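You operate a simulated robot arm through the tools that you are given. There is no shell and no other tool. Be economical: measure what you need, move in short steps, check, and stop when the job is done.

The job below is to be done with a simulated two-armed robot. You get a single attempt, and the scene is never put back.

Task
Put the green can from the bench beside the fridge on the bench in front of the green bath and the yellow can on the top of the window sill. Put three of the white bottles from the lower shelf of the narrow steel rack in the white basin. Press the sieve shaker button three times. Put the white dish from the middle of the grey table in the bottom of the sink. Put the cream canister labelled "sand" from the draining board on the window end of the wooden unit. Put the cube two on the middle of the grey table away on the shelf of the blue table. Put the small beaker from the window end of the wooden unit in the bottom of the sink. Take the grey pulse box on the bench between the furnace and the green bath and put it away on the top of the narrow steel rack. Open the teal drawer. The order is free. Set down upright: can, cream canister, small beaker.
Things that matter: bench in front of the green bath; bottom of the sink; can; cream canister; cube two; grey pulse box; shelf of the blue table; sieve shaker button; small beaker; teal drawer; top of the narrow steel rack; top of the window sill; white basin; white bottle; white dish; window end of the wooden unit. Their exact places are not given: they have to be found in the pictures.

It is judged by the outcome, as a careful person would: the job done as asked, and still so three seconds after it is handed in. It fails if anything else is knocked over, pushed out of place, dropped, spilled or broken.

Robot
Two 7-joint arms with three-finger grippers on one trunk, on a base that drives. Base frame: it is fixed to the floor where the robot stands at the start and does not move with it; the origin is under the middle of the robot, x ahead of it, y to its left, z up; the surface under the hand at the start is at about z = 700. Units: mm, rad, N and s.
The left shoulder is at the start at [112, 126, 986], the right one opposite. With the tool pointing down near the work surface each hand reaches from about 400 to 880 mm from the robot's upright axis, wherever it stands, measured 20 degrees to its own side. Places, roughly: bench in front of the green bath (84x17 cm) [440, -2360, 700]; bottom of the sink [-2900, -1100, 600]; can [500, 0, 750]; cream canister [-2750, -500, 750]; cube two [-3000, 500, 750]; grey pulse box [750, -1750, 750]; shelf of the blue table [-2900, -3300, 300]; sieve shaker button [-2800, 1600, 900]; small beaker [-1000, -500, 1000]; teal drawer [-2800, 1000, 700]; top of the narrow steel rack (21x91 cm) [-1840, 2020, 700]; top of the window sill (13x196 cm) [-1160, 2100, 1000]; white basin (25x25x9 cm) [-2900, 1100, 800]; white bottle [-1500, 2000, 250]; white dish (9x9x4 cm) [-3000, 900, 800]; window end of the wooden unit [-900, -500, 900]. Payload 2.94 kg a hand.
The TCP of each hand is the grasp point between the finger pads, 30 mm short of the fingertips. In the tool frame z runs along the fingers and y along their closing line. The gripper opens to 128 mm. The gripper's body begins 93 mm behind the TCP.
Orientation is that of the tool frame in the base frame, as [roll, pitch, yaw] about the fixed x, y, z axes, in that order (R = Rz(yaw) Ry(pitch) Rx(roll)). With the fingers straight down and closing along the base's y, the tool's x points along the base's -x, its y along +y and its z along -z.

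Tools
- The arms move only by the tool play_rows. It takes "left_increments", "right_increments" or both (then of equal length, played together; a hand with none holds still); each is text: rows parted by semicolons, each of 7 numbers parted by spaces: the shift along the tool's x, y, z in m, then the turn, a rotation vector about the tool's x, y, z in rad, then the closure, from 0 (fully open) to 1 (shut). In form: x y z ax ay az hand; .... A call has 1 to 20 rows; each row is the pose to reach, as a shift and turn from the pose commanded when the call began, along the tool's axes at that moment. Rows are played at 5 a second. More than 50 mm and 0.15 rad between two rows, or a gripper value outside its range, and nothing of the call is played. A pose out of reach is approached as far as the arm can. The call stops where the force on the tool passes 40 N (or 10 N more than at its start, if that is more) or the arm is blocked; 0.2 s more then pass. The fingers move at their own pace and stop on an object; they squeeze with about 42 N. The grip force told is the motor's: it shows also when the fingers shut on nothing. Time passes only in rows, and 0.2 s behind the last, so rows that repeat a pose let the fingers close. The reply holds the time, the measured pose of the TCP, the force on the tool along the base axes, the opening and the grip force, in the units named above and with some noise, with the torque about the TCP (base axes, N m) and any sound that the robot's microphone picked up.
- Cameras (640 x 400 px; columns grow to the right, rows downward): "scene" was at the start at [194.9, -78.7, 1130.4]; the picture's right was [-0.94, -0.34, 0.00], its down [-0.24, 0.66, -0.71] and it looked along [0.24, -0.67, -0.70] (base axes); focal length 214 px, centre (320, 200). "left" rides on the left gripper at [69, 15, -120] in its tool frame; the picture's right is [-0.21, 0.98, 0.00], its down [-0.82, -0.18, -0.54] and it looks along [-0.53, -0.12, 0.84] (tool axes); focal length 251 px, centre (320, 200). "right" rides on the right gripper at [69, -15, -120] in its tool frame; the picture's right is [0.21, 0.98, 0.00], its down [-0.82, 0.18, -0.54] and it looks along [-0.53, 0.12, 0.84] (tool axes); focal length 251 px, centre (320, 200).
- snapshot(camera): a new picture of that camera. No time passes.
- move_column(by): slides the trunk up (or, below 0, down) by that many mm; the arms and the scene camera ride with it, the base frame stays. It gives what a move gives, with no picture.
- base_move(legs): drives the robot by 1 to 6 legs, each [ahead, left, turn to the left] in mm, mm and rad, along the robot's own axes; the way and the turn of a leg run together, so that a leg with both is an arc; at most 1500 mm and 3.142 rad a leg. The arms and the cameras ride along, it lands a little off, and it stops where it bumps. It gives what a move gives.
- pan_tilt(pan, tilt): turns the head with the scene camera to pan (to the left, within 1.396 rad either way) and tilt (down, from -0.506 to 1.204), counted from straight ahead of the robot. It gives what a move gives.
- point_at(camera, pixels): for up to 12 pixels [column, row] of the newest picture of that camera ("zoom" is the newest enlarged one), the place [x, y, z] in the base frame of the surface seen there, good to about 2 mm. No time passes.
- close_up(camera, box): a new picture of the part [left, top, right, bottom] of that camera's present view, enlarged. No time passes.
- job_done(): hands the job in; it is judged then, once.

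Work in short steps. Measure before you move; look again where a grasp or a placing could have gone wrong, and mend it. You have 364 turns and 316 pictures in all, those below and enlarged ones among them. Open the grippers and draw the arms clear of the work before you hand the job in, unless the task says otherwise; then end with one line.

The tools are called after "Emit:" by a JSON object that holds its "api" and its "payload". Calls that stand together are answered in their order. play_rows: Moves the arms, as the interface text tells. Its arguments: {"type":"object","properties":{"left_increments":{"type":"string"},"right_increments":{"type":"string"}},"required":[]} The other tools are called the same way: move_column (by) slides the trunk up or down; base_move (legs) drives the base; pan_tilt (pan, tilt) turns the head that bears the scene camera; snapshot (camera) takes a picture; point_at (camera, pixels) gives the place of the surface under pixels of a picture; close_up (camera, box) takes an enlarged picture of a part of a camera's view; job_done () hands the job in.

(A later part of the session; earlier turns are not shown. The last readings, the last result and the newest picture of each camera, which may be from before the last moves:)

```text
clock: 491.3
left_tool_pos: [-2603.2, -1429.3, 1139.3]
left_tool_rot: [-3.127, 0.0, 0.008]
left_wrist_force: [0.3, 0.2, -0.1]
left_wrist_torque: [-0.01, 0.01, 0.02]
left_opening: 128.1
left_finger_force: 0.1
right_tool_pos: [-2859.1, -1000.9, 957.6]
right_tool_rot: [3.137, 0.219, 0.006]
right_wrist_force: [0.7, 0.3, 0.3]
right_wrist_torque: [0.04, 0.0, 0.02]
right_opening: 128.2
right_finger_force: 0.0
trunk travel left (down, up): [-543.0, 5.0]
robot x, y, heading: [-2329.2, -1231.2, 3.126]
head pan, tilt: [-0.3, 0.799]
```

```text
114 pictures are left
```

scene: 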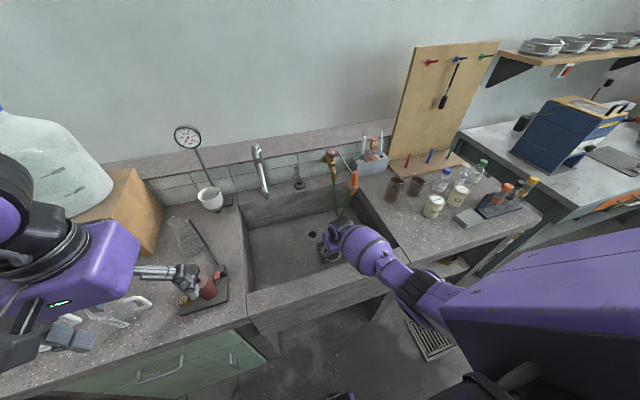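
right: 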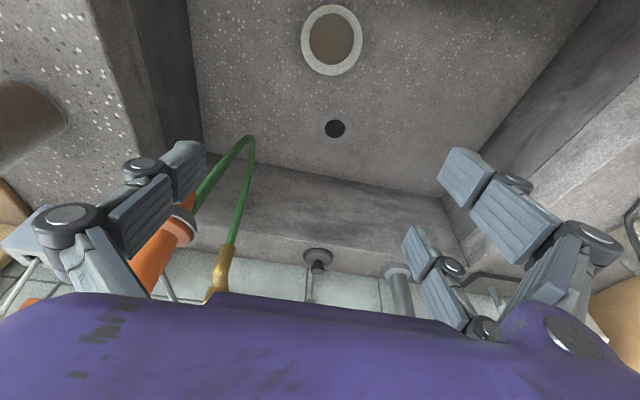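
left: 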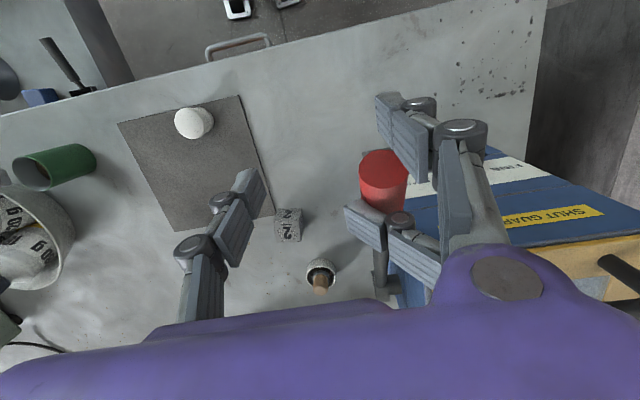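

Dish is on the sink bottom. Retract the hand and strafe right toward the canisters.

Emit:
{"api": "play_rows", "payload": {"right_increments": "0.034 0 -0.0076 0 0 0 0;0.068 0 -0.0152 0 0.07 0 0;0.102 0 -0.0228 0 0.14 0 0;0.1366 0 -0.0304 0 0.219 0 0;0.1366 0 -0.0304 0 0.219 0 0"}}

Emit:
{"api": "base_move", "payload": {"legs": [[0, -440, 0]]}}

Emit:
{"api": "snapshot", "payload": {"camera": "right"}}

Emit:
{"api": "snapshot", "payload": {"camera": "scene"}}

```text
clock: 492.5
left_tool_pos: [-2603.3, -1429.8, 1138.5]
left_tool_rot: [-3.128, -0.003, 0.008]
left_wrist_force: [0.4, 0.0, 0.1]
left_wrist_torque: [0.03, 0.0, -0.01]
left_opening: 127.8
left_finger_force: 0.1
right_tool_pos: [-2720.0, -999.1, 956.4]
right_tool_rot: [3.136, 0.001, 0.007]
right_wrist_force: [-0.4, 0.0, -0.5]
right_wrist_torque: [-0.01, 0.01, 0.01]
right_opening: 127.9
right_finger_force: 0.1
trunk travel left (down, up): [-543.0, 5.0]
robot x, y, heading: [-2326.5, -1230.4, 3.13]
head pan, tilt: [-0.3, 0.799]
```

```text
clock: 496.9
left_tool_pos: [-2596.8, -991.6, 1138.3]
left_tool_rot: [-3.127, -0.001, 0.006]
left_wrist_force: [-0.9, 0.0, -0.4]
left_wrist_torque: [0.04, 0.03, -0.02]
left_opening: 127.9
left_finger_force: 0.1
right_tool_pos: [-2712.4, -560.4, 955.8]
right_tool_rot: [3.134, 0.004, 0.004]
right_wrist_force: [-0.5, -0.2, -0.4]
right_wrist_torque: [-0.01, 0.04, 0.03]
right_opening: 128.0
right_finger_force: 0.1
trunk travel left (down, up): [-543.0, 5.0]
robot x, y, heading: [-2317.3, -796.1, 3.126]
head pan, tilt: [-0.3, 0.799]
```

```text
113 pictures are left
```

right: 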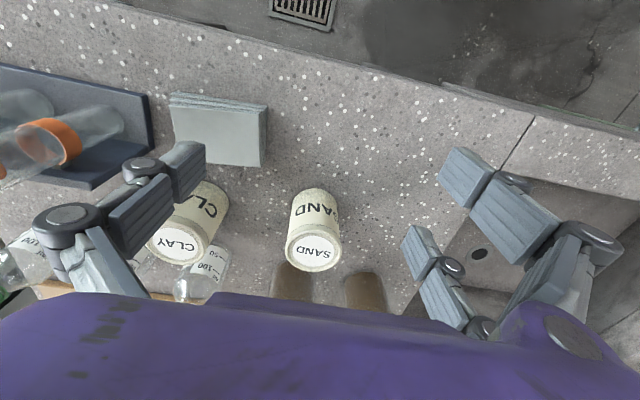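

```text
112 pictures are left
```

scene: 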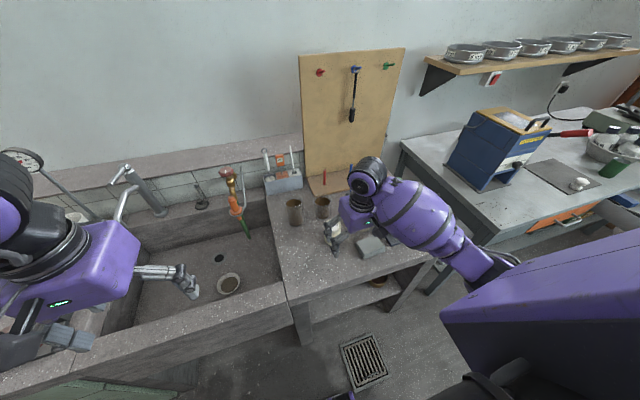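

Emit:
{"api": "point_at", "payload": {"camera": "right", "pixels": [[313, 252], [287, 252], [340, 252], [312, 270], [316, 195], [178, 245], [290, 280], [365, 285], [200, 205]]}}

```text
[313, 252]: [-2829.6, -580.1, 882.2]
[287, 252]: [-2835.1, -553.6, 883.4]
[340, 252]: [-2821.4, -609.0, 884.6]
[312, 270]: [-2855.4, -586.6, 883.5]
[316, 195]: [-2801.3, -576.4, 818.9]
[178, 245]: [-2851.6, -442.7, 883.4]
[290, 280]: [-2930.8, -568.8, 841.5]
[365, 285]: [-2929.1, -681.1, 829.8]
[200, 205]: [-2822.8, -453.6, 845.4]
```

SAND canister centre (-2828,-581), z 803–884. Approach from above and grip.

Emit:
{"api": "play_rows", "payload": {"right_increments": "-0.039 0.007 0 0 0 0 0;-0.078 0.014 0 0 0 0 0;-0.1156 0.0206 0 0 0 0 0;-0.1156 0.0206 0.04 0 0 0 0;-0.1156 0.0206 0.08 0 0 0 0;-0.1156 0.0206 0.109 0 0 0 0;-0.1156 0.0206 0.109 0 0 0 0;-0.1156 0.0206 0.109 0 0 0 1;-0.1156 0.0206 0.109 0 0 0 1;-0.1156 0.0206 0.109 0 0 0 1;-0.1156 0.0206 0.109 0 0 0 1"}}

Emit:
{"api": "snapshot", "payload": {"camera": "right"}}

```text
clock: 499.3
left_tool_pos: [-2595.6, -991.4, 1138.0]
left_tool_rot: [-3.127, -0.002, 0.006]
left_wrist_force: [-0.8, 0.1, -0.5]
left_wrist_torque: [0.03, 0.0, 0.02]
left_opening: 127.7
left_finger_force: 0.1
right_tool_pos: [-2828.7, -580.8, 847.0]
right_tool_rot: [3.135, 0.001, 0.006]
right_wrist_force: [-1.9, 1.8, 1.2]
right_wrist_torque: [0.16, 0.07, -0.01]
right_opening: 53.1
right_finger_force: 41.7
trunk travel left (down, up): [-543.0, 5.0]
robot x, y, heading: [-2318.5, -793.7, 3.129]
head pan, tilt: [-0.3, 0.799]
```

```text
111 pictures are left
```

right: 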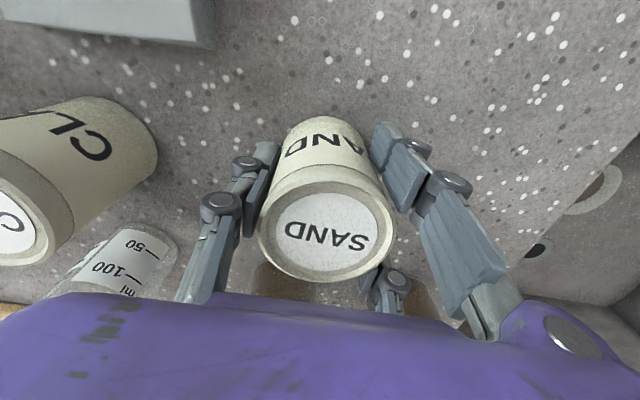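

Gripped. Lift, retract, back off and turn round toward the wooden unit.

Emit:
{"api": "play_rows", "payload": {"right_increments": "0 0 -0.045 0 0 0 1;0 0 -0.09 0 0 0 1;0 0 -0.13 0 0 0 1;0.045 0 -0.14 0 0 0 1;0.09 0 -0.14 0 0 0 1;0.135 0 -0.14 0 0 0 1;0.18 0 -0.14 0 0 0 1;0.22 0 -0.14 0 0 0 1"}}

Emit:
{"api": "base_move", "payload": {"legs": [[-380, 0, 0], [0, 0, -3.13]]}}

Emit:
{"api": "pan_tilt", "payload": {"pan": 0.0, "tilt": 0.5}}

Emit:
{"api": "snapshot", "payload": {"camera": "scene"}}

```text
clock: 501.1
left_tool_pos: [-2595.0, -991.0, 1139.8]
left_tool_rot: [-3.128, 0.001, 0.005]
left_wrist_force: [0.3, 0.3, 0.2]
left_wrist_torque: [0.01, 0.02, -0.04]
left_opening: 127.9
left_finger_force: 0.0
right_tool_pos: [-2606.3, -580.6, 986.3]
right_tool_rot: [3.139, 0.001, 0.005]
right_wrist_force: [0.3, 0.4, -3.2]
right_wrist_torque: [0.02, 0.01, -0.01]
right_opening: 53.2
right_finger_force: 41.7
trunk travel left (down, up): [-543.0, 5.0]
robot x, y, heading: [-2319.1, -794.3, 3.124]
head pan, tilt: [-0.3, 0.799]
```

```text
clock: 510.8
left_tool_pos: [-1665.2, -590.9, 1138.5]
left_tool_rot: [-3.128, -0.002, -3.104]
left_wrist_force: [0.1, -0.8, -0.1]
left_wrist_torque: [0.03, 0.03, 0.01]
left_opening: 127.9
left_finger_force: 0.0
right_tool_pos: [-1641.4, -1002.1, 986.5]
right_tool_rot: [3.136, 0.0, -3.105]
right_wrist_force: [0.1, 1.1, -2.9]
right_wrist_torque: [-0.04, 0.0, -0.01]
right_opening: 53.4
right_finger_force: 42.0
trunk travel left (down, up): [-543.0, 5.0]
robot x, y, heading: [-1935.4, -798.5, 0.016]
head pan, tilt: [-0.3, 0.799]
```

```text
clock: 511.6
left_tool_pos: [-1665.2, -591.2, 1139.3]
left_tool_rot: [-3.127, -0.001, -3.104]
left_wrist_force: [-0.4, 0.5, -0.6]
left_wrist_torque: [-0.02, 0.01, -0.03]
left_opening: 128.0
left_finger_force: 0.1
right_tool_pos: [-1640.1, -1001.4, 985.5]
right_tool_rot: [3.136, 0.001, -3.104]
right_wrist_force: [0.5, 0.6, -3.3]
right_wrist_torque: [-0.02, -0.02, -0.05]
right_opening: 53.4
right_finger_force: 42.5
trunk travel left (down, up): [-543.0, 5.0]
robot x, y, heading: [-1938.4, -799.8, 0.015]
head pan, tilt: [0.0, 0.499]
```

```text
110 pictures are left
```

scene: 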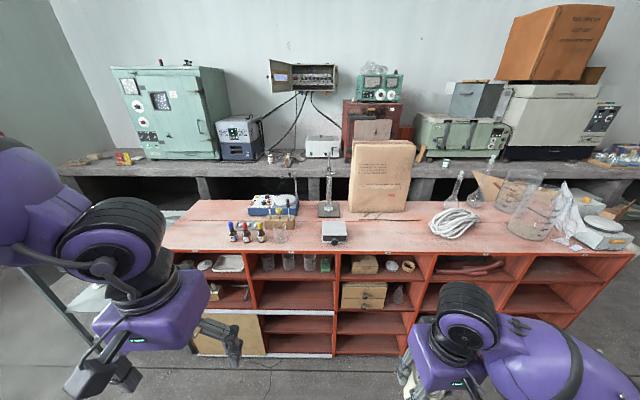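

The wooden unit is ahead; zoom on its window (left) end.

Emit:
{"api": "close_up", "payload": {"camera": "scene", "box": [160, 170, 420, 290]}}

Emit:
{"api": "point_at", "payload": {"camera": "scene", "pixels": [[280, 238], [200, 240], [175, 248], [300, 250], [330, 232], [232, 235], [262, 235], [200, 205], [250, 248], [210, 225]]}}

```text
2.46 times, centred on (290, 230) of scene
```

zoom: 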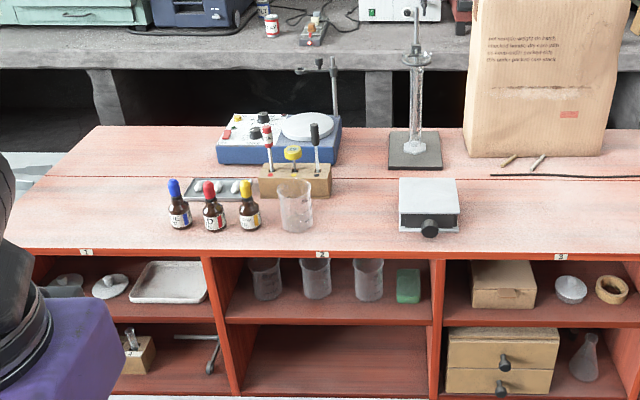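

```text
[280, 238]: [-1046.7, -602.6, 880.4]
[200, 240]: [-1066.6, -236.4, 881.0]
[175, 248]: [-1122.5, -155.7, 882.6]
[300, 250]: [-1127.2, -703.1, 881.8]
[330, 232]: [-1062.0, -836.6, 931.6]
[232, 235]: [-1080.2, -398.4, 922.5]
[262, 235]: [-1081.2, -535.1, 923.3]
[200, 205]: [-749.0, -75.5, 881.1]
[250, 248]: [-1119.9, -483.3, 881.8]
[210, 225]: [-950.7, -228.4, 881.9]
```

Emit:
{"api": "point_at", "payload": {"camera": "zoom", "pixels": [[295, 182], [280, 190], [312, 190], [295, 228], [280, 225], [100, 180], [60, 240], [180, 195], [245, 195], [295, 170], [225, 140]]}}

Emit:
{"api": "point_at", "payload": {"camera": "scene", "pixels": [[90, 300], [45, 290], [75, 330], [195, 345], [100, 270]]}}

```text
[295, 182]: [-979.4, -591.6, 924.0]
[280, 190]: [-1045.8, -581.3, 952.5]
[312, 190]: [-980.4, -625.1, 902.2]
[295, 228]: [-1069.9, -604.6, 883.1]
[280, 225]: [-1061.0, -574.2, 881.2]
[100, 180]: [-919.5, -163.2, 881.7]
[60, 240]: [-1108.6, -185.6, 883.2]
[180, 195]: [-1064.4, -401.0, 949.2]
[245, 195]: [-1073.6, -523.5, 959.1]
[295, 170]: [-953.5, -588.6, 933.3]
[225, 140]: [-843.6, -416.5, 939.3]
```

```text
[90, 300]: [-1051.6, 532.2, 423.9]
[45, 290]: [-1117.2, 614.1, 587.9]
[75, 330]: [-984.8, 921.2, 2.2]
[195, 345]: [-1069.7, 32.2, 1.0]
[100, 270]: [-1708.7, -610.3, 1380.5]
```

Drive left 640 mm and ahead 455 mm to the unit's window end.

Emit:
{"api": "base_move", "payload": {"legs": [[0, 630, -0.015], [455, 0, 0]]}}

Emit:
{"api": "pan_tilt", "payload": {"pan": 0.0, "tilt": 0.75}}

Emit:
{"api": "snapshot", "payload": {"camera": "scene"}}

```text
clock: 520.0
left_tool_pos: [-1212.6, 40.7, 1138.2]
left_tool_rot: [-3.128, -0.001, -3.112]
left_wrist_force: [0.0, -0.5, -0.3]
left_wrist_torque: [-0.02, 0.0, 0.02]
left_opening: 128.0
left_finger_force: 0.1
right_tool_pos: [-1191.5, -370.8, 986.4]
right_tool_rot: [3.137, 0.002, -3.112]
right_wrist_force: [0.2, -0.1, -4.0]
right_wrist_torque: [-0.02, 0.0, 0.01]
right_opening: 53.3
right_finger_force: 42.3
trunk travel left (down, up): [-543.0, 5.0]
robot x, y, heading: [-1484.0, -162.8, 0.01]
head pan, tilt: [0.0, 0.499]
```

```text
clock: 520.7
left_tool_pos: [-1211.0, 40.3, 1138.8]
left_tool_rot: [-3.127, 0.0, -3.113]
left_wrist_force: [0.1, 0.0, -0.4]
left_wrist_torque: [-0.01, 0.02, -0.01]
left_opening: 127.6
left_finger_force: 0.0
right_tool_pos: [-1189.5, -370.2, 985.4]
right_tool_rot: [3.137, -0.001, -3.112]
right_wrist_force: [-0.8, -0.2, -3.7]
right_wrist_torque: [-0.04, -0.01, -0.03]
right_opening: 53.1
right_finger_force: 42.1
trunk travel left (down, up): [-543.0, 5.0]
robot x, y, heading: [-1484.3, -161.9, 0.01]
head pan, tilt: [0.0, 0.75]
```

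```text
108 pictures are left
```

scene: 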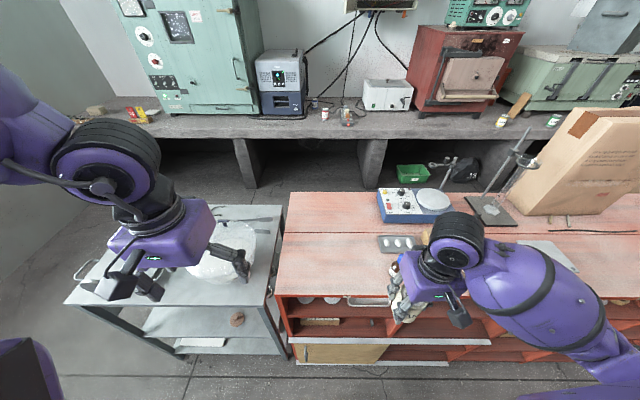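

Emit:
{"api": "point_at", "payload": {"camera": "scene", "pixels": [[335, 250], [285, 240], [282, 290], [350, 275], [330, 215], [378, 245], [380, 215], [395, 265]]}}

Emit:
{"api": "snapshot", "payload": {"camera": "right"}}

```text
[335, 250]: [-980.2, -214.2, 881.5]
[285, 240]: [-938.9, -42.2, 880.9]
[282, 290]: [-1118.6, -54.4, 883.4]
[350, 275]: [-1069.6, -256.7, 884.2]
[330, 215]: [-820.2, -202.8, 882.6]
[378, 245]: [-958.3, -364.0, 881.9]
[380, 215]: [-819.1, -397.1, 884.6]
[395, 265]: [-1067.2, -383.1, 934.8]
```

```text
107 pictures are left
```

right: 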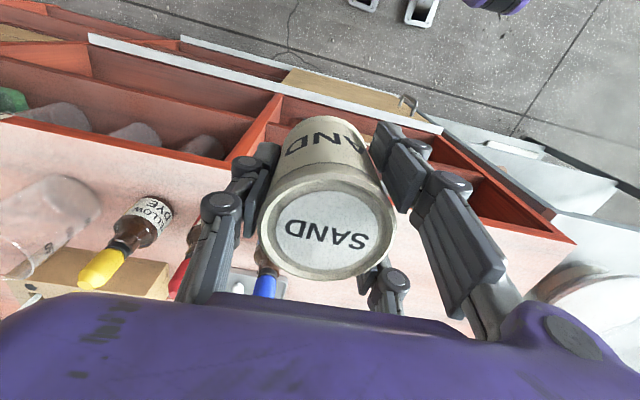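

Place the canister at about (-985,-225): sideways first, then forward, then down.

Emit:
{"api": "play_rows", "payload": {"right_increments": "0 0.047 0 0 0 0 1;0 0.094 0 0 0 0 1;0 0.139 0 0 0 0 1;-0.042 0.139 0 0 0 0 1;-0.084 0.139 0 0 0 0 1;-0.126 0.139 0 0 0 0 1;-0.168 0.139 0 0 0 0 1;-0.208 0.139 0 0 0 0 1;-0.208 0.139 0.03 0 0 0 1;-0.208 0.139 0.05 0 0 0 1;-0.208 0.139 0.057 0 0 0 1;-0.208 0.139 0.06 0 0 0 1"}}

Emit:
{"api": "snapshot", "payload": {"camera": "right"}}

Emit:
{"api": "snapshot", "payload": {"camera": "scene"}}

```text
clock: 523.3
left_tool_pos: [-1211.7, 39.6, 1138.1]
left_tool_rot: [-3.128, 0.001, -3.112]
left_wrist_force: [0.1, 0.0, 1.0]
left_wrist_torque: [0.0, 0.01, 0.03]
left_opening: 128.0
left_finger_force: 0.1
right_tool_pos: [-985.5, -224.3, 926.1]
right_tool_rot: [3.133, 0.002, -3.11]
right_wrist_force: [0.8, 0.6, 0.1]
right_wrist_torque: [-0.04, 0.0, 0.01]
right_opening: 52.8
right_finger_force: 42.3
trunk travel left (down, up): [-543.0, 5.0]
robot x, y, heading: [-1481.1, -163.1, 0.01]
head pan, tilt: [0.0, 0.75]
```

```text
106 pictures are left
```

right: 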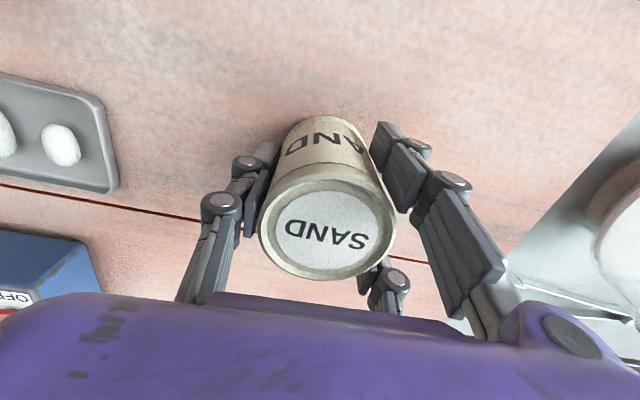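

```text
105 pictures are left
```

scene: 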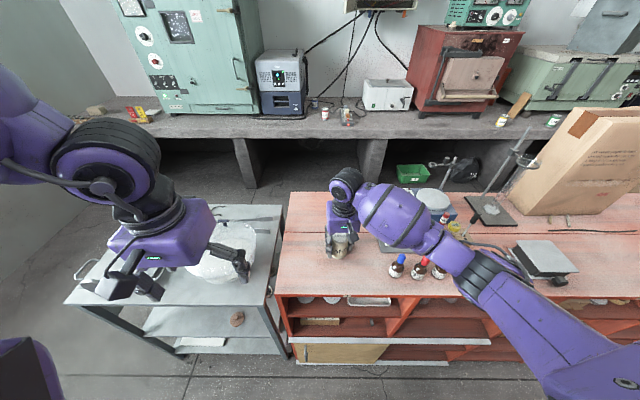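

Resting on the unit. Release, rise and pull back.

Emit:
{"api": "play_rows", "payload": {"right_increments": "0 0 0 0 0 0 0.3;0 0 0 0 0 0 0;0 0 0 0 0 0 0;0 0 -0.04 0 0 0 0;0 0 -0.085 0 0 0 0;0 0 -0.12 0 0 0 0;0.045 0 -0.13 0 0 0 0;0.09 0 -0.13 0 0 0 0;0.135 0 -0.13 0 0 0 0;0.18 0 -0.13 0 0 0 0;0.2 0 -0.13 0 0 0 0"}}

Emit:
{"api": "base_move", "payload": {"legs": [[0, -270, 0]]}}

Emit:
{"api": "snapshot", "payload": {"camera": "right"}}

Emit:
{"api": "snapshot", "payload": {"camera": "scene"}}

```text
clock: 525.7
left_tool_pos: [-1212.2, 40.1, 1137.2]
left_tool_rot: [-3.129, -0.002, -3.115]
left_wrist_force: [-0.5, -0.4, 0.0]
left_wrist_torque: [0.01, -0.02, -0.02]
left_opening: 128.3
left_finger_force: 0.1
right_tool_pos: [-1186.4, -234.6, 1056.0]
right_tool_rot: [3.136, 0.0, -3.113]
right_wrist_force: [-0.4, 0.0, -0.1]
right_wrist_torque: [0.0, 0.0, 0.0]
right_opening: 128.0
right_finger_force: 0.1
trunk travel left (down, up): [-543.0, 5.0]
robot x, y, heading: [-1481.0, -167.4, 0.008]
head pan, tilt: [0.0, 0.75]
```

```text
clock: 528.7
left_tool_pos: [-1210.5, -234.1, 1138.9]
left_tool_rot: [-3.128, 0.0, -3.116]
left_wrist_force: [-0.3, 0.6, 1.3]
left_wrist_torque: [0.0, -0.02, -0.02]
left_opening: 127.7
left_finger_force: 0.0
right_tool_pos: [-1185.5, -506.8, 1056.1]
right_tool_rot: [3.134, -0.002, -3.115]
right_wrist_force: [-0.3, 0.4, 0.5]
right_wrist_torque: [-0.01, -0.01, -0.01]
right_opening: 128.1
right_finger_force: 0.0
trunk travel left (down, up): [-543.0, 5.0]
robot x, y, heading: [-1482.7, -444.1, 0.003]
head pan, tilt: [0.0, 0.75]
```

```text
104 pictures are left
```

right: 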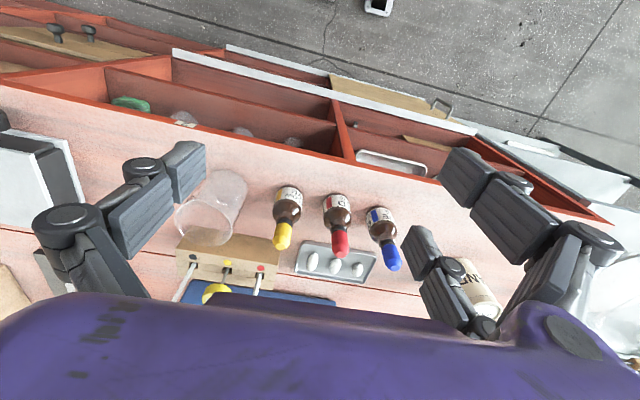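

```text
103 pictures are left
```

scene: 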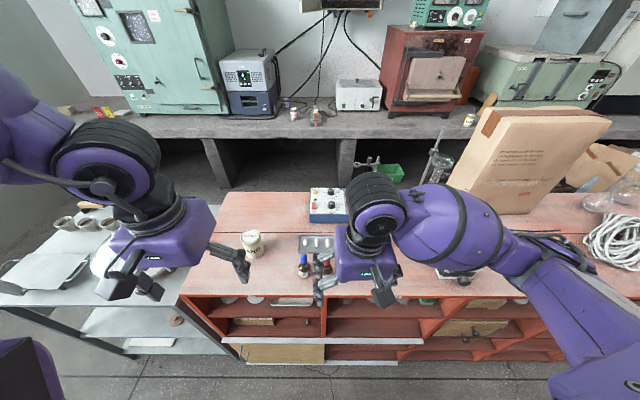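

Canister stands. Move the right hand over the beaker (right cam (212,205)).

Emit:
{"api": "play_rows", "payload": {"right_increments": "0 -0.045 0 0 0 0 0;-0.03 -0.09 0 0 0 0 0;-0.06 -0.095 0 0 0 0 0;-0.06 -0.095 0 0 0 0 0"}}

Emit:
{"api": "snapshot", "payload": {"camera": "right"}}

```text
refused: row 2 steps farther than a row can; nothing moved
```

```text
102 pictures are left
```

right: 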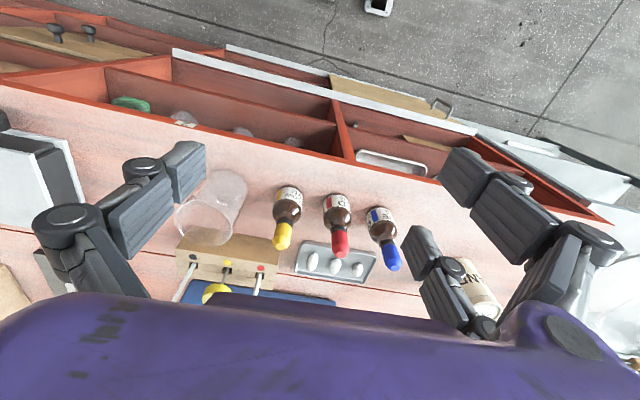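

Emit:
{"api": "play_rows", "payload": {"right_increments": "0 -0.045 0 0 0 0 0;-0.015 -0.085 0 0 0 0 0;-0.05 -0.1 0 0 0 0 0;-0.07 -0.1 0 0 0 0 0;-0.07 -0.1 0 0 0 0 0"}}

Emit:
{"api": "snapshot", "payload": {"camera": "right"}}

```text
clock: 529.9
left_tool_pos: [-1210.0, -235.1, 1139.3]
left_tool_rot: [-3.127, -0.004, -3.116]
left_wrist_force: [-0.2, 0.7, -0.8]
left_wrist_torque: [-0.03, -0.03, -0.01]
left_opening: 128.2
left_finger_force: 0.1
right_tool_pos: [-1111.1, -606.8, 1054.9]
right_tool_rot: [3.138, 0.001, -3.112]
right_wrist_force: [-0.2, 0.2, 0.0]
right_wrist_torque: [0.0, -0.03, -0.04]
right_opening: 127.9
right_finger_force: 0.2
trunk travel left (down, up): [-543.0, 5.0]
robot x, y, heading: [-1481.9, -439.1, 0.006]
head pan, tilt: [0.0, 0.75]
```

```text
101 pictures are left
```

right: 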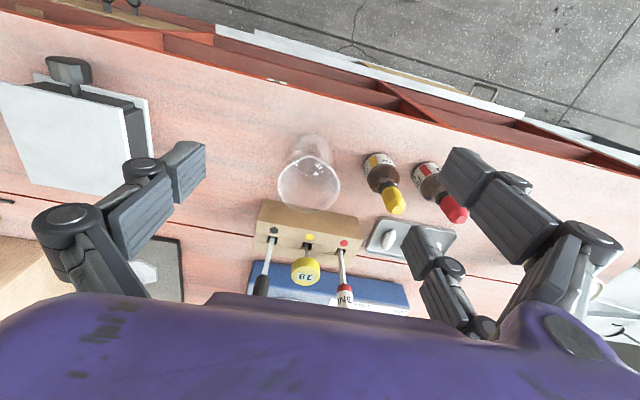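

Emit:
{"api": "close_up", "payload": {"camera": "right", "box": [240, 110, 380, 230]}}

Emit:
{"api": "point_at", "payload": {"camera": "right", "pixels": [[278, 183], [339, 183], [308, 212], [308, 160], [308, 182], [310, 140], [292, 148], [328, 148]]}}

```text
3.33 times, centred on (310, 170) of right
```

zoom: 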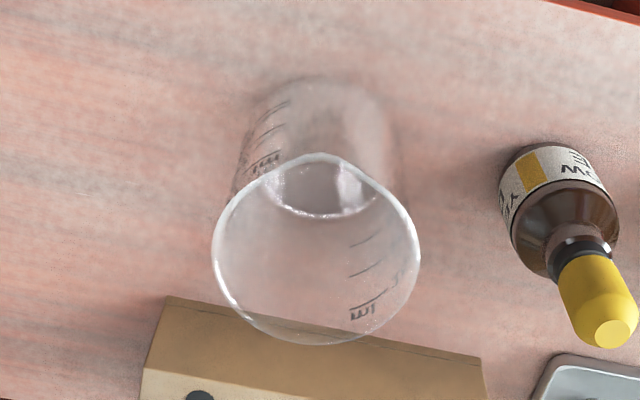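

```text
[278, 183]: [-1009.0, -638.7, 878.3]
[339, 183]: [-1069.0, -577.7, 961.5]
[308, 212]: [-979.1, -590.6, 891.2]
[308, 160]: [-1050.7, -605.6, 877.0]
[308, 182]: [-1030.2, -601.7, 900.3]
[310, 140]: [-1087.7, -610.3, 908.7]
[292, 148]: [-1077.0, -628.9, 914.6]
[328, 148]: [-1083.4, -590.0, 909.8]
```

Beaker axis ≈(-1062,-605), rim z 961, Ø≈60; a dropper bottle is at y≈-527. Narrow the gripper to 76 mm, descend and check before closing.

Emit:
{"api": "play_rows", "payload": {"right_increments": "-0.025 0.001 0 0 0 0 0.4;-0.049 0.0005 0 0 0 0 0.4;-0.049 0.0005 0.03 0 0 0 0.4;-0.049 0.0005 0.055 0 0 0 0.4;-0.049 0.0005 0.055 0 0 0 0.4"}}

Emit:
{"api": "snapshot", "payload": {"camera": "right"}}

```text
clock: 531.1
left_tool_pos: [-1209.7, -235.2, 1139.4]
left_tool_rot: [-3.127, -0.001, -3.116]
left_wrist_force: [0.2, 0.4, -0.2]
left_wrist_torque: [0.0, -0.01, 0.0]
left_opening: 127.9
left_finger_force: 0.0
right_tool_pos: [-1064.2, -603.4, 1001.7]
right_tool_rot: [3.136, 0.003, -3.113]
right_wrist_force: [0.2, -0.7, 0.1]
right_wrist_torque: [0.0, 0.0, 0.01]
right_opening: 76.8
right_finger_force: 0.2
trunk travel left (down, up): [-543.0, 5.0]
robot x, y, heading: [-1483.0, -439.2, 0.008]
head pan, tilt: [0.0, 0.75]
```

```text
99 pictures are left
```

right: 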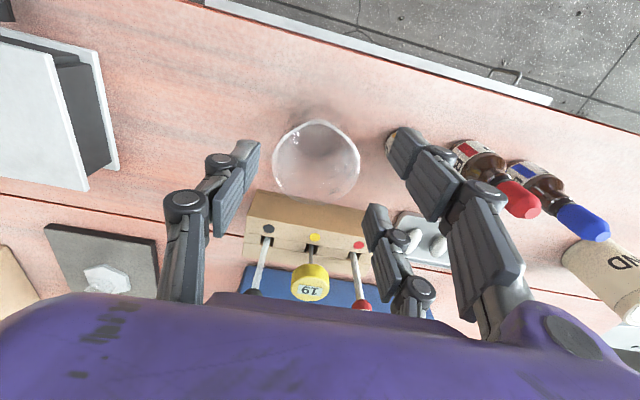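

Aligned. Lower to z≈930 and close.

Emit:
{"api": "play_rows", "payload": {"right_increments": "0 -0.003 0.02 0 0 0 0.4;0 -0.003 0.04 0 0 0 0.4;0 -0.003 0.06 0 0 0 0.4;0 -0.003 0.072 0 0 0 0.4;0 -0.003 0.072 0 0 0 0.45;0 -0.003 0.072 0 0 0 0.55;0 -0.003 0.072 0 0 0 1;0 -0.003 0.072 0 0 0 1"}}

Emit:
{"api": "snapshot", "payload": {"camera": "right"}}

```text
clock: 532.9
left_tool_pos: [-1209.3, -234.3, 1137.6]
left_tool_rot: [-3.128, -0.002, -3.116]
left_wrist_force: [-0.4, 0.5, 0.2]
left_wrist_torque: [-0.01, 0.0, 0.05]
left_opening: 127.8
left_finger_force: 0.1
right_tool_pos: [-1063.8, -607.1, 930.3]
right_tool_rot: [3.135, 0.0, -3.114]
right_wrist_force: [0.0, -1.0, 1.1]
right_wrist_torque: [-0.08, -0.01, -0.01]
right_opening: 54.2
right_finger_force: 42.1
trunk travel left (down, up): [-543.0, 5.0]
robot x, y, heading: [-1482.5, -439.3, 0.006]
head pan, tilt: [0.0, 0.75]
```

```text
98 pictures are left
```

right: 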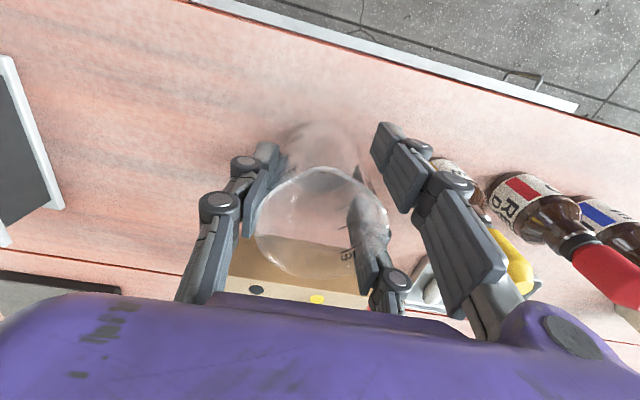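

Beaker gripped (54 mm). Lift, retract, back off and turn toward the sink.

Emit:
{"api": "play_rows", "payload": {"right_increments": "0 0 -0.045 0 0 0 1;0 0 -0.09 0 0 0 1;0 0 -0.13 0 0 0 1;0.045 0 -0.13 0 0 0 1;0.09 0 -0.13 0 0 0 1;0.12 0 -0.13 0 0 0 1"}}

Emit:
{"api": "base_move", "payload": {"legs": [[-450, 0, 0], [0, 0, 3.12], [0, 880, 0]]}}

Emit:
{"api": "snapshot", "payload": {"camera": "right"}}

Emit:
{"api": "snapshot", "payload": {"camera": "scene"}}

```text
clock: 534.3
left_tool_pos: [-1209.3, -234.3, 1137.9]
left_tool_rot: [-3.127, -0.002, -3.116]
left_wrist_force: [-0.3, 0.0, -0.4]
left_wrist_torque: [0.01, 0.01, 0.03]
left_opening: 128.1
left_finger_force: 0.0
right_tool_pos: [-1184.9, -610.9, 1059.3]
right_tool_rot: [3.136, 0.001, -3.116]
right_wrist_force: [0.3, 0.7, 0.4]
right_wrist_torque: [0.02, 0.03, -0.01]
right_opening: 53.9
right_finger_force: 42.0
trunk travel left (down, up): [-543.0, 5.0]
robot x, y, heading: [-1480.0, -438.5, 0.003]
head pan, tilt: [0.0, 0.75]
```

```text
clock: 552.1
left_tool_pos: [-2206.4, -1527.8, 1138.9]
left_tool_rot: [-3.129, -0.001, 0.03]
left_wrist_force: [0.5, -0.7, -0.3]
left_wrist_torque: [0.0, 0.0, 0.02]
left_opening: 128.3
left_finger_force: 0.1
right_tool_pos: [-2232.5, -1150.4, 1058.9]
right_tool_rot: [3.136, -0.001, 0.035]
right_wrist_force: [-0.1, 0.4, -0.8]
right_wrist_torque: [-0.01, -0.02, -0.01]
right_opening: 53.2
right_finger_force: 42.5
trunk travel left (down, up): [-543.0, 5.0]
robot x, y, heading: [-1936.7, -1320.2, -3.129]
head pan, tilt: [0.0, 0.75]
```

```text
97 pictures are left
```

right: 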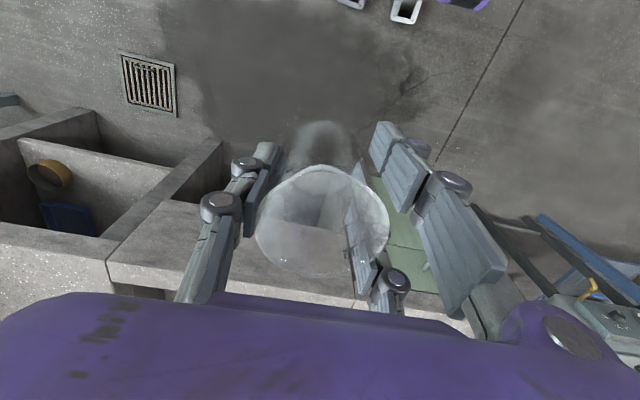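

```text
96 pictures are left
```

scene: 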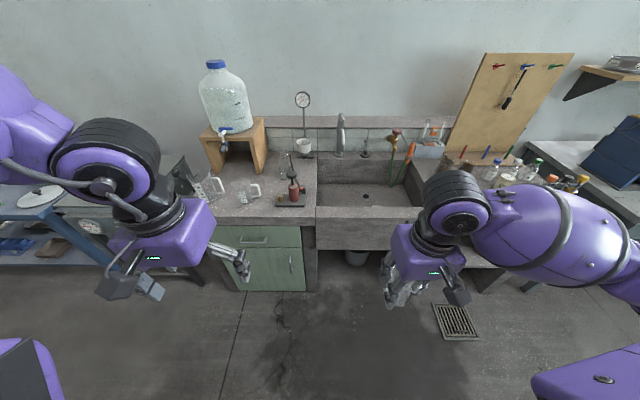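

Drive ahead 390 mm; then move the beaker over the sink.

Emit:
{"api": "base_move", "payload": {"legs": [[390, 0, -0.02]]}}

Emit:
{"api": "play_rows", "payload": {"right_increments": "-0.04 0 0 0 0 0 1;-0.08 0 0 0 0 0 1;-0.12 0 0 0 0 0 1;-0.16 0 0 0 0 0 1;-0.2 0 0 0 0 0 1;-0.235 0 0 0 0 0 1;-0.235 0 0.045 0 0 0 1;-0.235 0 0.09 0 0 0 1;-0.235 0 0.135 0 0 0 1;-0.235 0 0.18 0 0 0 1;-0.235 0 0.225 0 0 0 1;-0.235 0 0.27 0 0 0 1;-0.235 0 0.315 0 0 0 1;-0.235 0 0.355 0 0 0 1;-0.235 0 0.38 0 0 0 1"}}

Emit:
{"api": "snapshot", "payload": {"camera": "right"}}

Emit:
{"api": "snapshot", "payload": {"camera": "scene"}}

```text
clock: 554.6
left_tool_pos: [-2600.8, -1515.7, 1137.9]
left_tool_rot: [-3.128, 0.0, -0.002]
left_wrist_force: [0.3, 0.0, -0.6]
left_wrist_torque: [-0.03, 0.0, -0.02]
left_opening: 128.2
left_finger_force: 0.0
right_tool_pos: [-2613.3, -1138.2, 1060.9]
right_tool_rot: [3.135, 0.002, 0.0]
right_wrist_force: [-0.2, -0.5, 0.0]
right_wrist_torque: [-0.01, 0.04, 0.02]
right_opening: 53.0
right_finger_force: 41.7
trunk travel left (down, up): [-543.0, 5.0]
robot x, y, heading: [-2323.2, -1323.0, 3.121]
head pan, tilt: [0.0, 0.75]
```

```text
clock: 557.8
left_tool_pos: [-2601.0, -1516.5, 1137.5]
left_tool_rot: [-3.128, -0.001, 0.0]
left_wrist_force: [-0.1, -0.3, 0.1]
left_wrist_torque: [-0.01, 0.01, 0.03]
left_opening: 128.1
left_finger_force: 0.0
right_tool_pos: [-2850.6, -1140.5, 677.9]
right_tool_rot: [3.136, 0.001, 0.001]
right_wrist_force: [-0.8, 0.4, -0.1]
right_wrist_torque: [-0.04, -0.01, 0.02]
right_opening: 52.9
right_finger_force: 42.0
trunk travel left (down, up): [-543.0, 5.0]
robot x, y, heading: [-2318.5, -1319.5, 3.121]
head pan, tilt: [0.0, 0.75]
```

```text
95 pictures are left
```

right: 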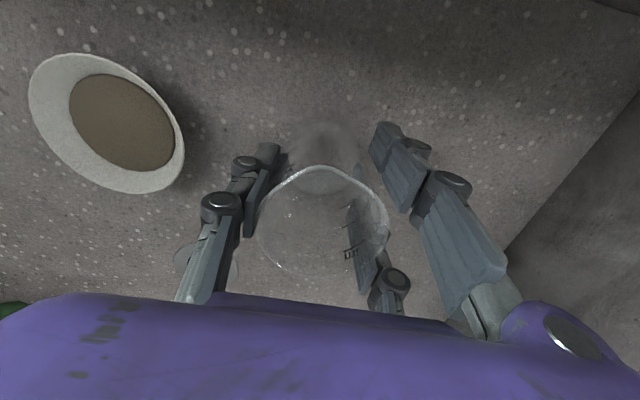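

```text
94 pictures are left
```

scene: 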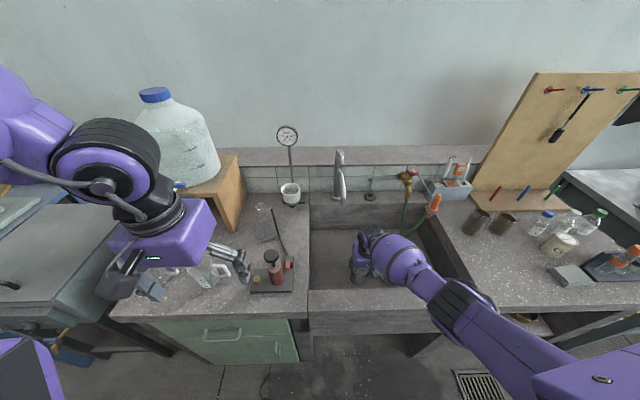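

Lower the last ~18 mm in fine steps.

Emit:
{"api": "play_rows", "payload": {"right_increments": "0 0 0.008 0 0 0 1;0 0 0.013 0 0 0 1;0 0 0.0155 0 0 0 1;0 0 0.017 0 0 0 1"}}

```text
clock: 558.8
left_tool_pos: [-2600.3, -1515.9, 1138.6]
left_tool_rot: [-3.128, -0.004, -0.002]
left_wrist_force: [-0.4, -0.1, 0.6]
left_wrist_torque: [0.01, 0.01, 0.04]
left_opening: 128.1
left_finger_force: 0.1
right_tool_pos: [-2850.5, -1140.5, 663.7]
right_tool_rot: [3.139, -0.001, -0.003]
right_wrist_force: [0.3, -0.1, -0.3]
right_wrist_torque: [0.04, -0.03, 0.02]
right_opening: 53.3
right_finger_force: 41.6
trunk travel left (down, up): [-543.0, 5.0]
robot x, y, heading: [-2326.1, -1317.3, 3.12]
head pan, tilt: [0.0, 0.75]
```

Emit:
{"api": "play_rows", "payload": {"right_increments": "0 0 0.0015 0 0 0 1;0 0 0.003 0 0 0 1;0 0 0.0045 0 0 0 1"}}

```text
clock: 559.6
left_tool_pos: [-2600.0, -1516.5, 1138.6]
left_tool_rot: [-3.127, 0.0, -0.002]
left_wrist_force: [-0.7, -0.3, 0.2]
left_wrist_torque: [0.0, 0.0, 0.03]
left_opening: 128.4
left_finger_force: 0.0
right_tool_pos: [-2850.3, -1139.3, 660.2]
right_tool_rot: [3.136, 0.005, 0.0]
right_wrist_force: [3.8, 1.7, 14.7]
right_wrist_torque: [0.35, -0.21, -0.07]
right_opening: 53.4
right_finger_force: 41.9
trunk travel left (down, up): [-543.0, 5.0]
robot x, y, heading: [-2323.0, -1319.7, 3.121]
head pan, tilt: [0.0, 0.75]
```

Contact with the bottom. Ease 1 mm, release, and rise out.

Emit:
{"api": "play_rows", "payload": {"right_increments": "0 0 -0.001 0 0 0 1;0 0 -0.001 0 0 0 0.45;0 0 -0.001 0 0 0 0.3;0 0 -0.001 0 0 0 0.2;0 0 -0.04 0 0 0 0.2;0 0 -0.085 0 0 0 0.2;0 0 -0.13 0 0 0 0;0 0 -0.175 0 0 0 0;0 0 -0.22 0 0 0 0;0 0 -0.265 0 0 0 0;0 0 -0.31 0 0 0 0;0 0 -0.35 0 0 0 0"}}

Emit:
{"api": "snapshot", "payload": {"camera": "right"}}

```text
clock: 562.2
left_tool_pos: [-2601.2, -1515.5, 1137.9]
left_tool_rot: [-3.127, -0.003, -0.003]
left_wrist_force: [-0.6, -0.7, 0.2]
left_wrist_torque: [-0.02, 0.04, 0.02]
left_opening: 127.8
left_finger_force: 0.1
right_tool_pos: [-2849.6, -1138.1, 1007.6]
right_tool_rot: [3.136, 0.0, -0.001]
right_wrist_force: [-0.4, -0.7, 0.0]
right_wrist_torque: [-0.02, 0.03, -0.01]
right_opening: 128.1
right_finger_force: 0.0
trunk travel left (down, up): [-543.0, 5.0]
robot x, y, heading: [-2321.7, -1320.1, 3.118]
head pan, tilt: [0.0, 0.75]
```

```text
93 pictures are left
```

right: 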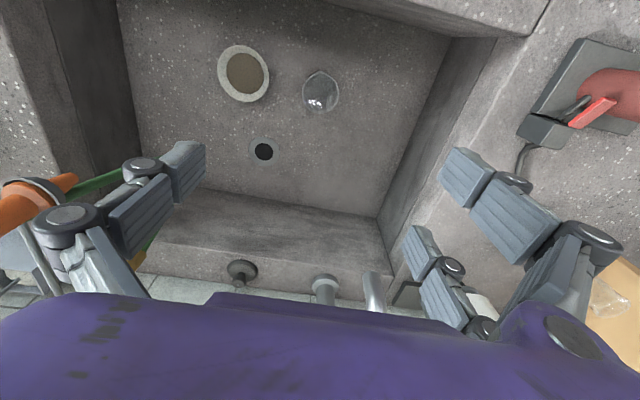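

Beaker and dish are on the sink bottom. Retract and drive back to the grey table for cube 2.

Emit:
{"api": "play_rows", "payload": {"right_increments": "0.045 0 0 0 0 0 0;0.09 0 0 0 0 0 0;0.135 0 0 0 0 0 0;0.18 0 0 0 0 0 0;0.22 0 0 0 0 0 0"}}

Emit:
{"api": "base_move", "payload": {"legs": [[-380, 0, 0.02], [0, -1000, 0], [0, -630, 0]]}}

Emit:
{"api": "pan_tilt", "payload": {"pan": -0.1, "tilt": 0.65}}

Emit:
{"api": "snapshot", "payload": {"camera": "scene"}}

```text
clock: 563.4
left_tool_pos: [-2599.9, -1516.0, 1139.4]
left_tool_rot: [-3.13, 0.0, -0.002]
left_wrist_force: [0.3, -0.3, 0.2]
left_wrist_torque: [-0.01, 0.04, 0.0]
left_opening: 128.3
left_finger_force: 0.0
right_tool_pos: [-2627.3, -1138.1, 1008.5]
right_tool_rot: [3.135, 0.002, 0.0]
right_wrist_force: [-0.3, 0.2, 1.0]
right_wrist_torque: [0.01, 0.04, 0.02]
right_opening: 127.9
right_finger_force: 0.1
trunk travel left (down, up): [-543.0, 5.0]
robot x, y, heading: [-2322.5, -1319.3, 3.121]
head pan, tilt: [0.0, 0.75]
```

```text
clock: 580.0
left_tool_pos: [-2188.0, 103.2, 1137.7]
left_tool_rot: [-3.129, -0.001, -0.005]
left_wrist_force: [0.0, -0.3, 0.6]
left_wrist_torque: [0.01, -0.01, -0.01]
left_opening: 127.9
left_finger_force: 0.0
right_tool_pos: [-2216.3, 480.4, 1006.3]
right_tool_rot: [3.138, 0.0, -0.001]
right_wrist_force: [-0.4, -0.3, -0.9]
right_wrist_torque: [0.01, -0.02, 0.02]
right_opening: 127.8
right_finger_force: 0.0
trunk travel left (down, up): [-543.0, 5.0]
robot x, y, heading: [-1910.9, 299.8, 3.115]
head pan, tilt: [0.0, 0.75]
```

```text
clock: 580.7
left_tool_pos: [-2189.4, 103.8, 1137.5]
left_tool_rot: [-3.128, -0.001, -0.006]
left_wrist_force: [0.2, -0.3, 0.0]
left_wrist_torque: [-0.01, -0.01, 0.02]
left_opening: 128.2
left_finger_force: 0.0
right_tool_pos: [-2216.8, 479.8, 1007.6]
right_tool_rot: [3.135, 0.0, -0.003]
right_wrist_force: [0.4, -0.3, -0.6]
right_wrist_torque: [-0.01, 0.0, 0.0]
right_opening: 127.9
right_finger_force: 0.0
trunk travel left (down, up): [-543.0, 5.0]
robot x, y, heading: [-1911.8, 300.8, 3.113]
head pan, tilt: [-0.099, 0.649]
```

```text
92 pictures are left
```

scene: 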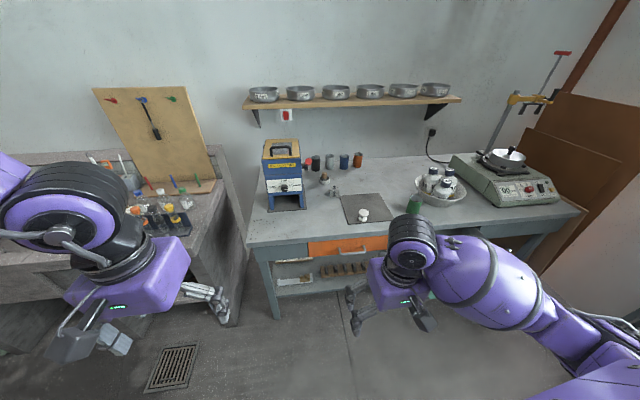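

Emit:
{"api": "base_move", "payload": {"legs": [[405, 0, 0.025]]}}

Emit:
{"api": "play_rows", "payload": {"right_increments": "-0.04 0 0 0 -0.05 0 0.3;-0.08 0 0 0 -0.1 0 0.3;-0.12 0 0 0 -0.15 0 0.3;-0.16 0 0 0 -0.2 0 0.3;-0.2 0 0 0 -0.2 0 0.3;-0.24 0 0 0 -0.2 0 0.3;-0.27 0 0 0 -0.2 0 0.3;-0.27 0 0 0 -0.2 0 0.3"}}

Emit:
{"api": "snapshot", "payload": {"camera": "right"}}

```text
clock: 583.2
left_tool_pos: [-2586.7, 104.1, 1138.6]
left_tool_rot: [-3.127, -0.002, 0.017]
left_wrist_force: [-0.9, 1.0, -0.2]
left_wrist_torque: [0.02, -0.05, 0.02]
left_opening: 128.0
left_finger_force: 0.1
right_tool_pos: [-2620.8, 482.1, 1006.7]
right_tool_rot: [3.137, 0.001, 0.017]
right_wrist_force: [-0.8, -0.4, -0.4]
right_wrist_torque: [0.03, 0.0, 0.01]
right_opening: 128.0
right_finger_force: 0.0
trunk travel left (down, up): [-543.0, 5.0]
robot x, y, heading: [-2309.8, 307.6, 3.133]
head pan, tilt: [-0.099, 0.649]
```

```text
clock: 585.0
left_tool_pos: [-2586.3, 104.6, 1137.8]
left_tool_rot: [-3.125, -0.002, 0.015]
left_wrist_force: [0.1, -0.6, -0.6]
left_wrist_torque: [-0.01, 0.03, -0.01]
left_opening: 127.8
left_finger_force: 0.1
right_tool_pos: [-2891.6, 475.1, 1007.9]
right_tool_rot: [3.135, 0.201, 0.017]
right_wrist_force: [0.0, 0.0, -0.1]
right_wrist_torque: [0.03, 0.0, 0.01]
right_opening: 89.5
right_finger_force: 0.0
trunk travel left (down, up): [-543.0, 5.0]
robot x, y, heading: [-2315.3, 308.1, 3.14]
head pan, tilt: [-0.099, 0.649]
```

```text
91 pictures are left
```

right: 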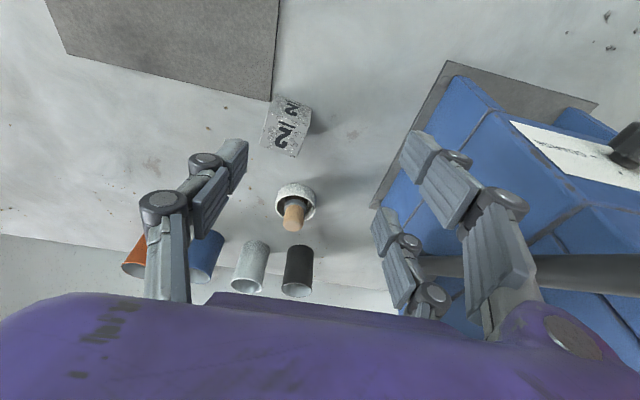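

Emit:
{"api": "point_at", "payload": {"camera": "right", "pixels": [[292, 108], [284, 138], [266, 145], [296, 155], [310, 110], [276, 98], [305, 130], [292, 185]]}}

Emit:
{"api": "close_up", "payload": {"camera": "right", "box": [240, 80, 340, 180]}}

```text
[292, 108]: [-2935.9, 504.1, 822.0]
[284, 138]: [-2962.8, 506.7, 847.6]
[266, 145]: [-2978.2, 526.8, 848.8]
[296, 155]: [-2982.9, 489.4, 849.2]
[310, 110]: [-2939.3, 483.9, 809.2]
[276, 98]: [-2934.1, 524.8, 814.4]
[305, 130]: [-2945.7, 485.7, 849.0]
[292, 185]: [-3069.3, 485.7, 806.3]
```

```text
4.00 times, centred on (290, 130) of right
```

zoom: 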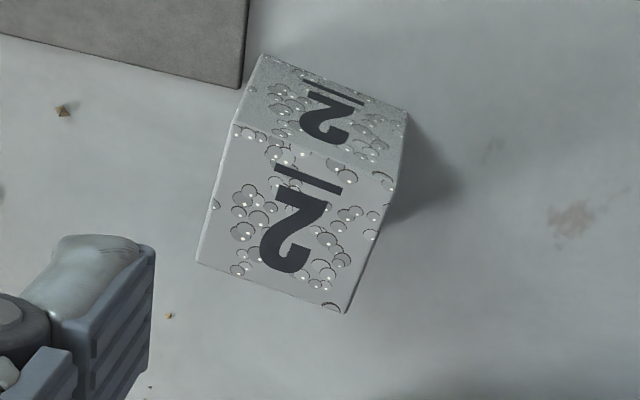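

Cube centre (-2962,506), top 850. Move over it, lower and grip.

Emit:
{"api": "play_rows", "payload": {"right_increments": "0 -0.032 0 0 0 0 0.3;-0.035 -0.0322 0.007 0 0 0 0.3;-0.069 -0.0322 0.0141 0 0 0 0.3;-0.061 -0.0322 0.0533 0 0 0 0.3;-0.053 -0.0322 0.0925 0 0 0 0.3;-0.045 -0.0322 0.1317 0 0 0 0.3;-0.0346 -0.0322 0.1827 0 0 0 0.3;-0.0346 -0.0322 0.1827 0 0 0 0.3;-0.0346 -0.0322 0.1827 0 0 0 1;-0.0346 -0.0322 0.1827 0 0 0 1;-0.0346 -0.0322 0.1827 0 0 0 1"}}

Emit:
{"api": "snapshot", "payload": {"camera": "right"}}

```text
refused: row 7 steps farther than a row can; nothing moved
```

```text
89 pictures are left
```

right: 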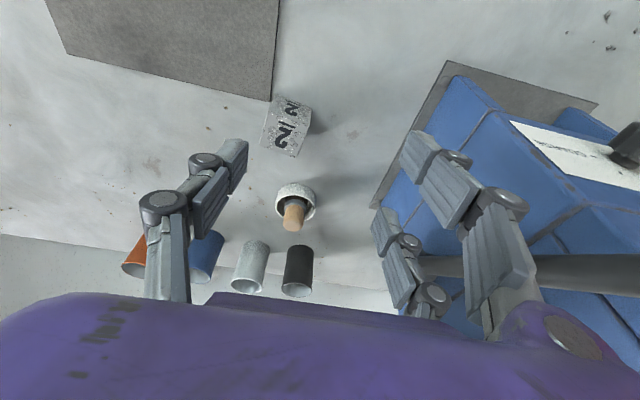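

Emit:
{"api": "play_rows", "payload": {"right_increments": "0 -0.032 0 0 0 0 0.3;-0.035 -0.0322 0.007 0 0 0 0.3;-0.069 -0.0322 0.0141 0 0 0 0.3;-0.061 -0.0322 0.0533 0 0 0 0.3;-0.053 -0.0322 0.0925 0 0 0 0.3;-0.0445 -0.0322 0.134 0 0 0 0.3;-0.0363 -0.0322 0.174 0 0 0 0.3;-0.0346 -0.0322 0.1827 0 0 0 0.3;-0.0346 -0.0322 0.1827 0 0 0 1;-0.0346 -0.0322 0.1827 0 0 0 1;-0.0346 -0.0322 0.1827 0 0 0 1"}}

Emit:
{"api": "snapshot", "payload": {"camera": "right"}}

```text
clock: 587.4
left_tool_pos: [-2586.7, 103.6, 1138.3]
left_tool_rot: [-3.127, -0.002, 0.015]
left_wrist_force: [-0.4, -1.4, -0.3]
left_wrist_torque: [0.02, 0.02, 0.0]
left_opening: 127.8
left_finger_force: 0.1
right_tool_pos: [-2963.4, 506.3, 835.5]
right_tool_rot: [3.134, 0.202, 0.015]
right_wrist_force: [0.1, -1.0, 4.4]
right_wrist_torque: [-0.21, -0.15, -0.02]
right_opening: 48.2
right_finger_force: 42.2
trunk travel left (down, up): [-543.0, 5.0]
robot x, y, heading: [-2312.5, 304.9, 3.138]
head pan, tilt: [-0.099, 0.649]
```

```text
88 pictures are left
```

right: 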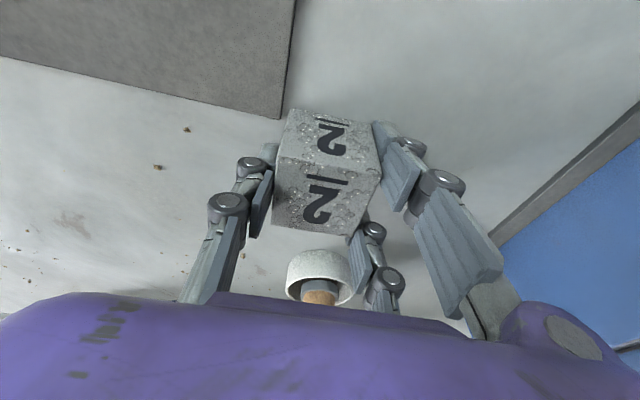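

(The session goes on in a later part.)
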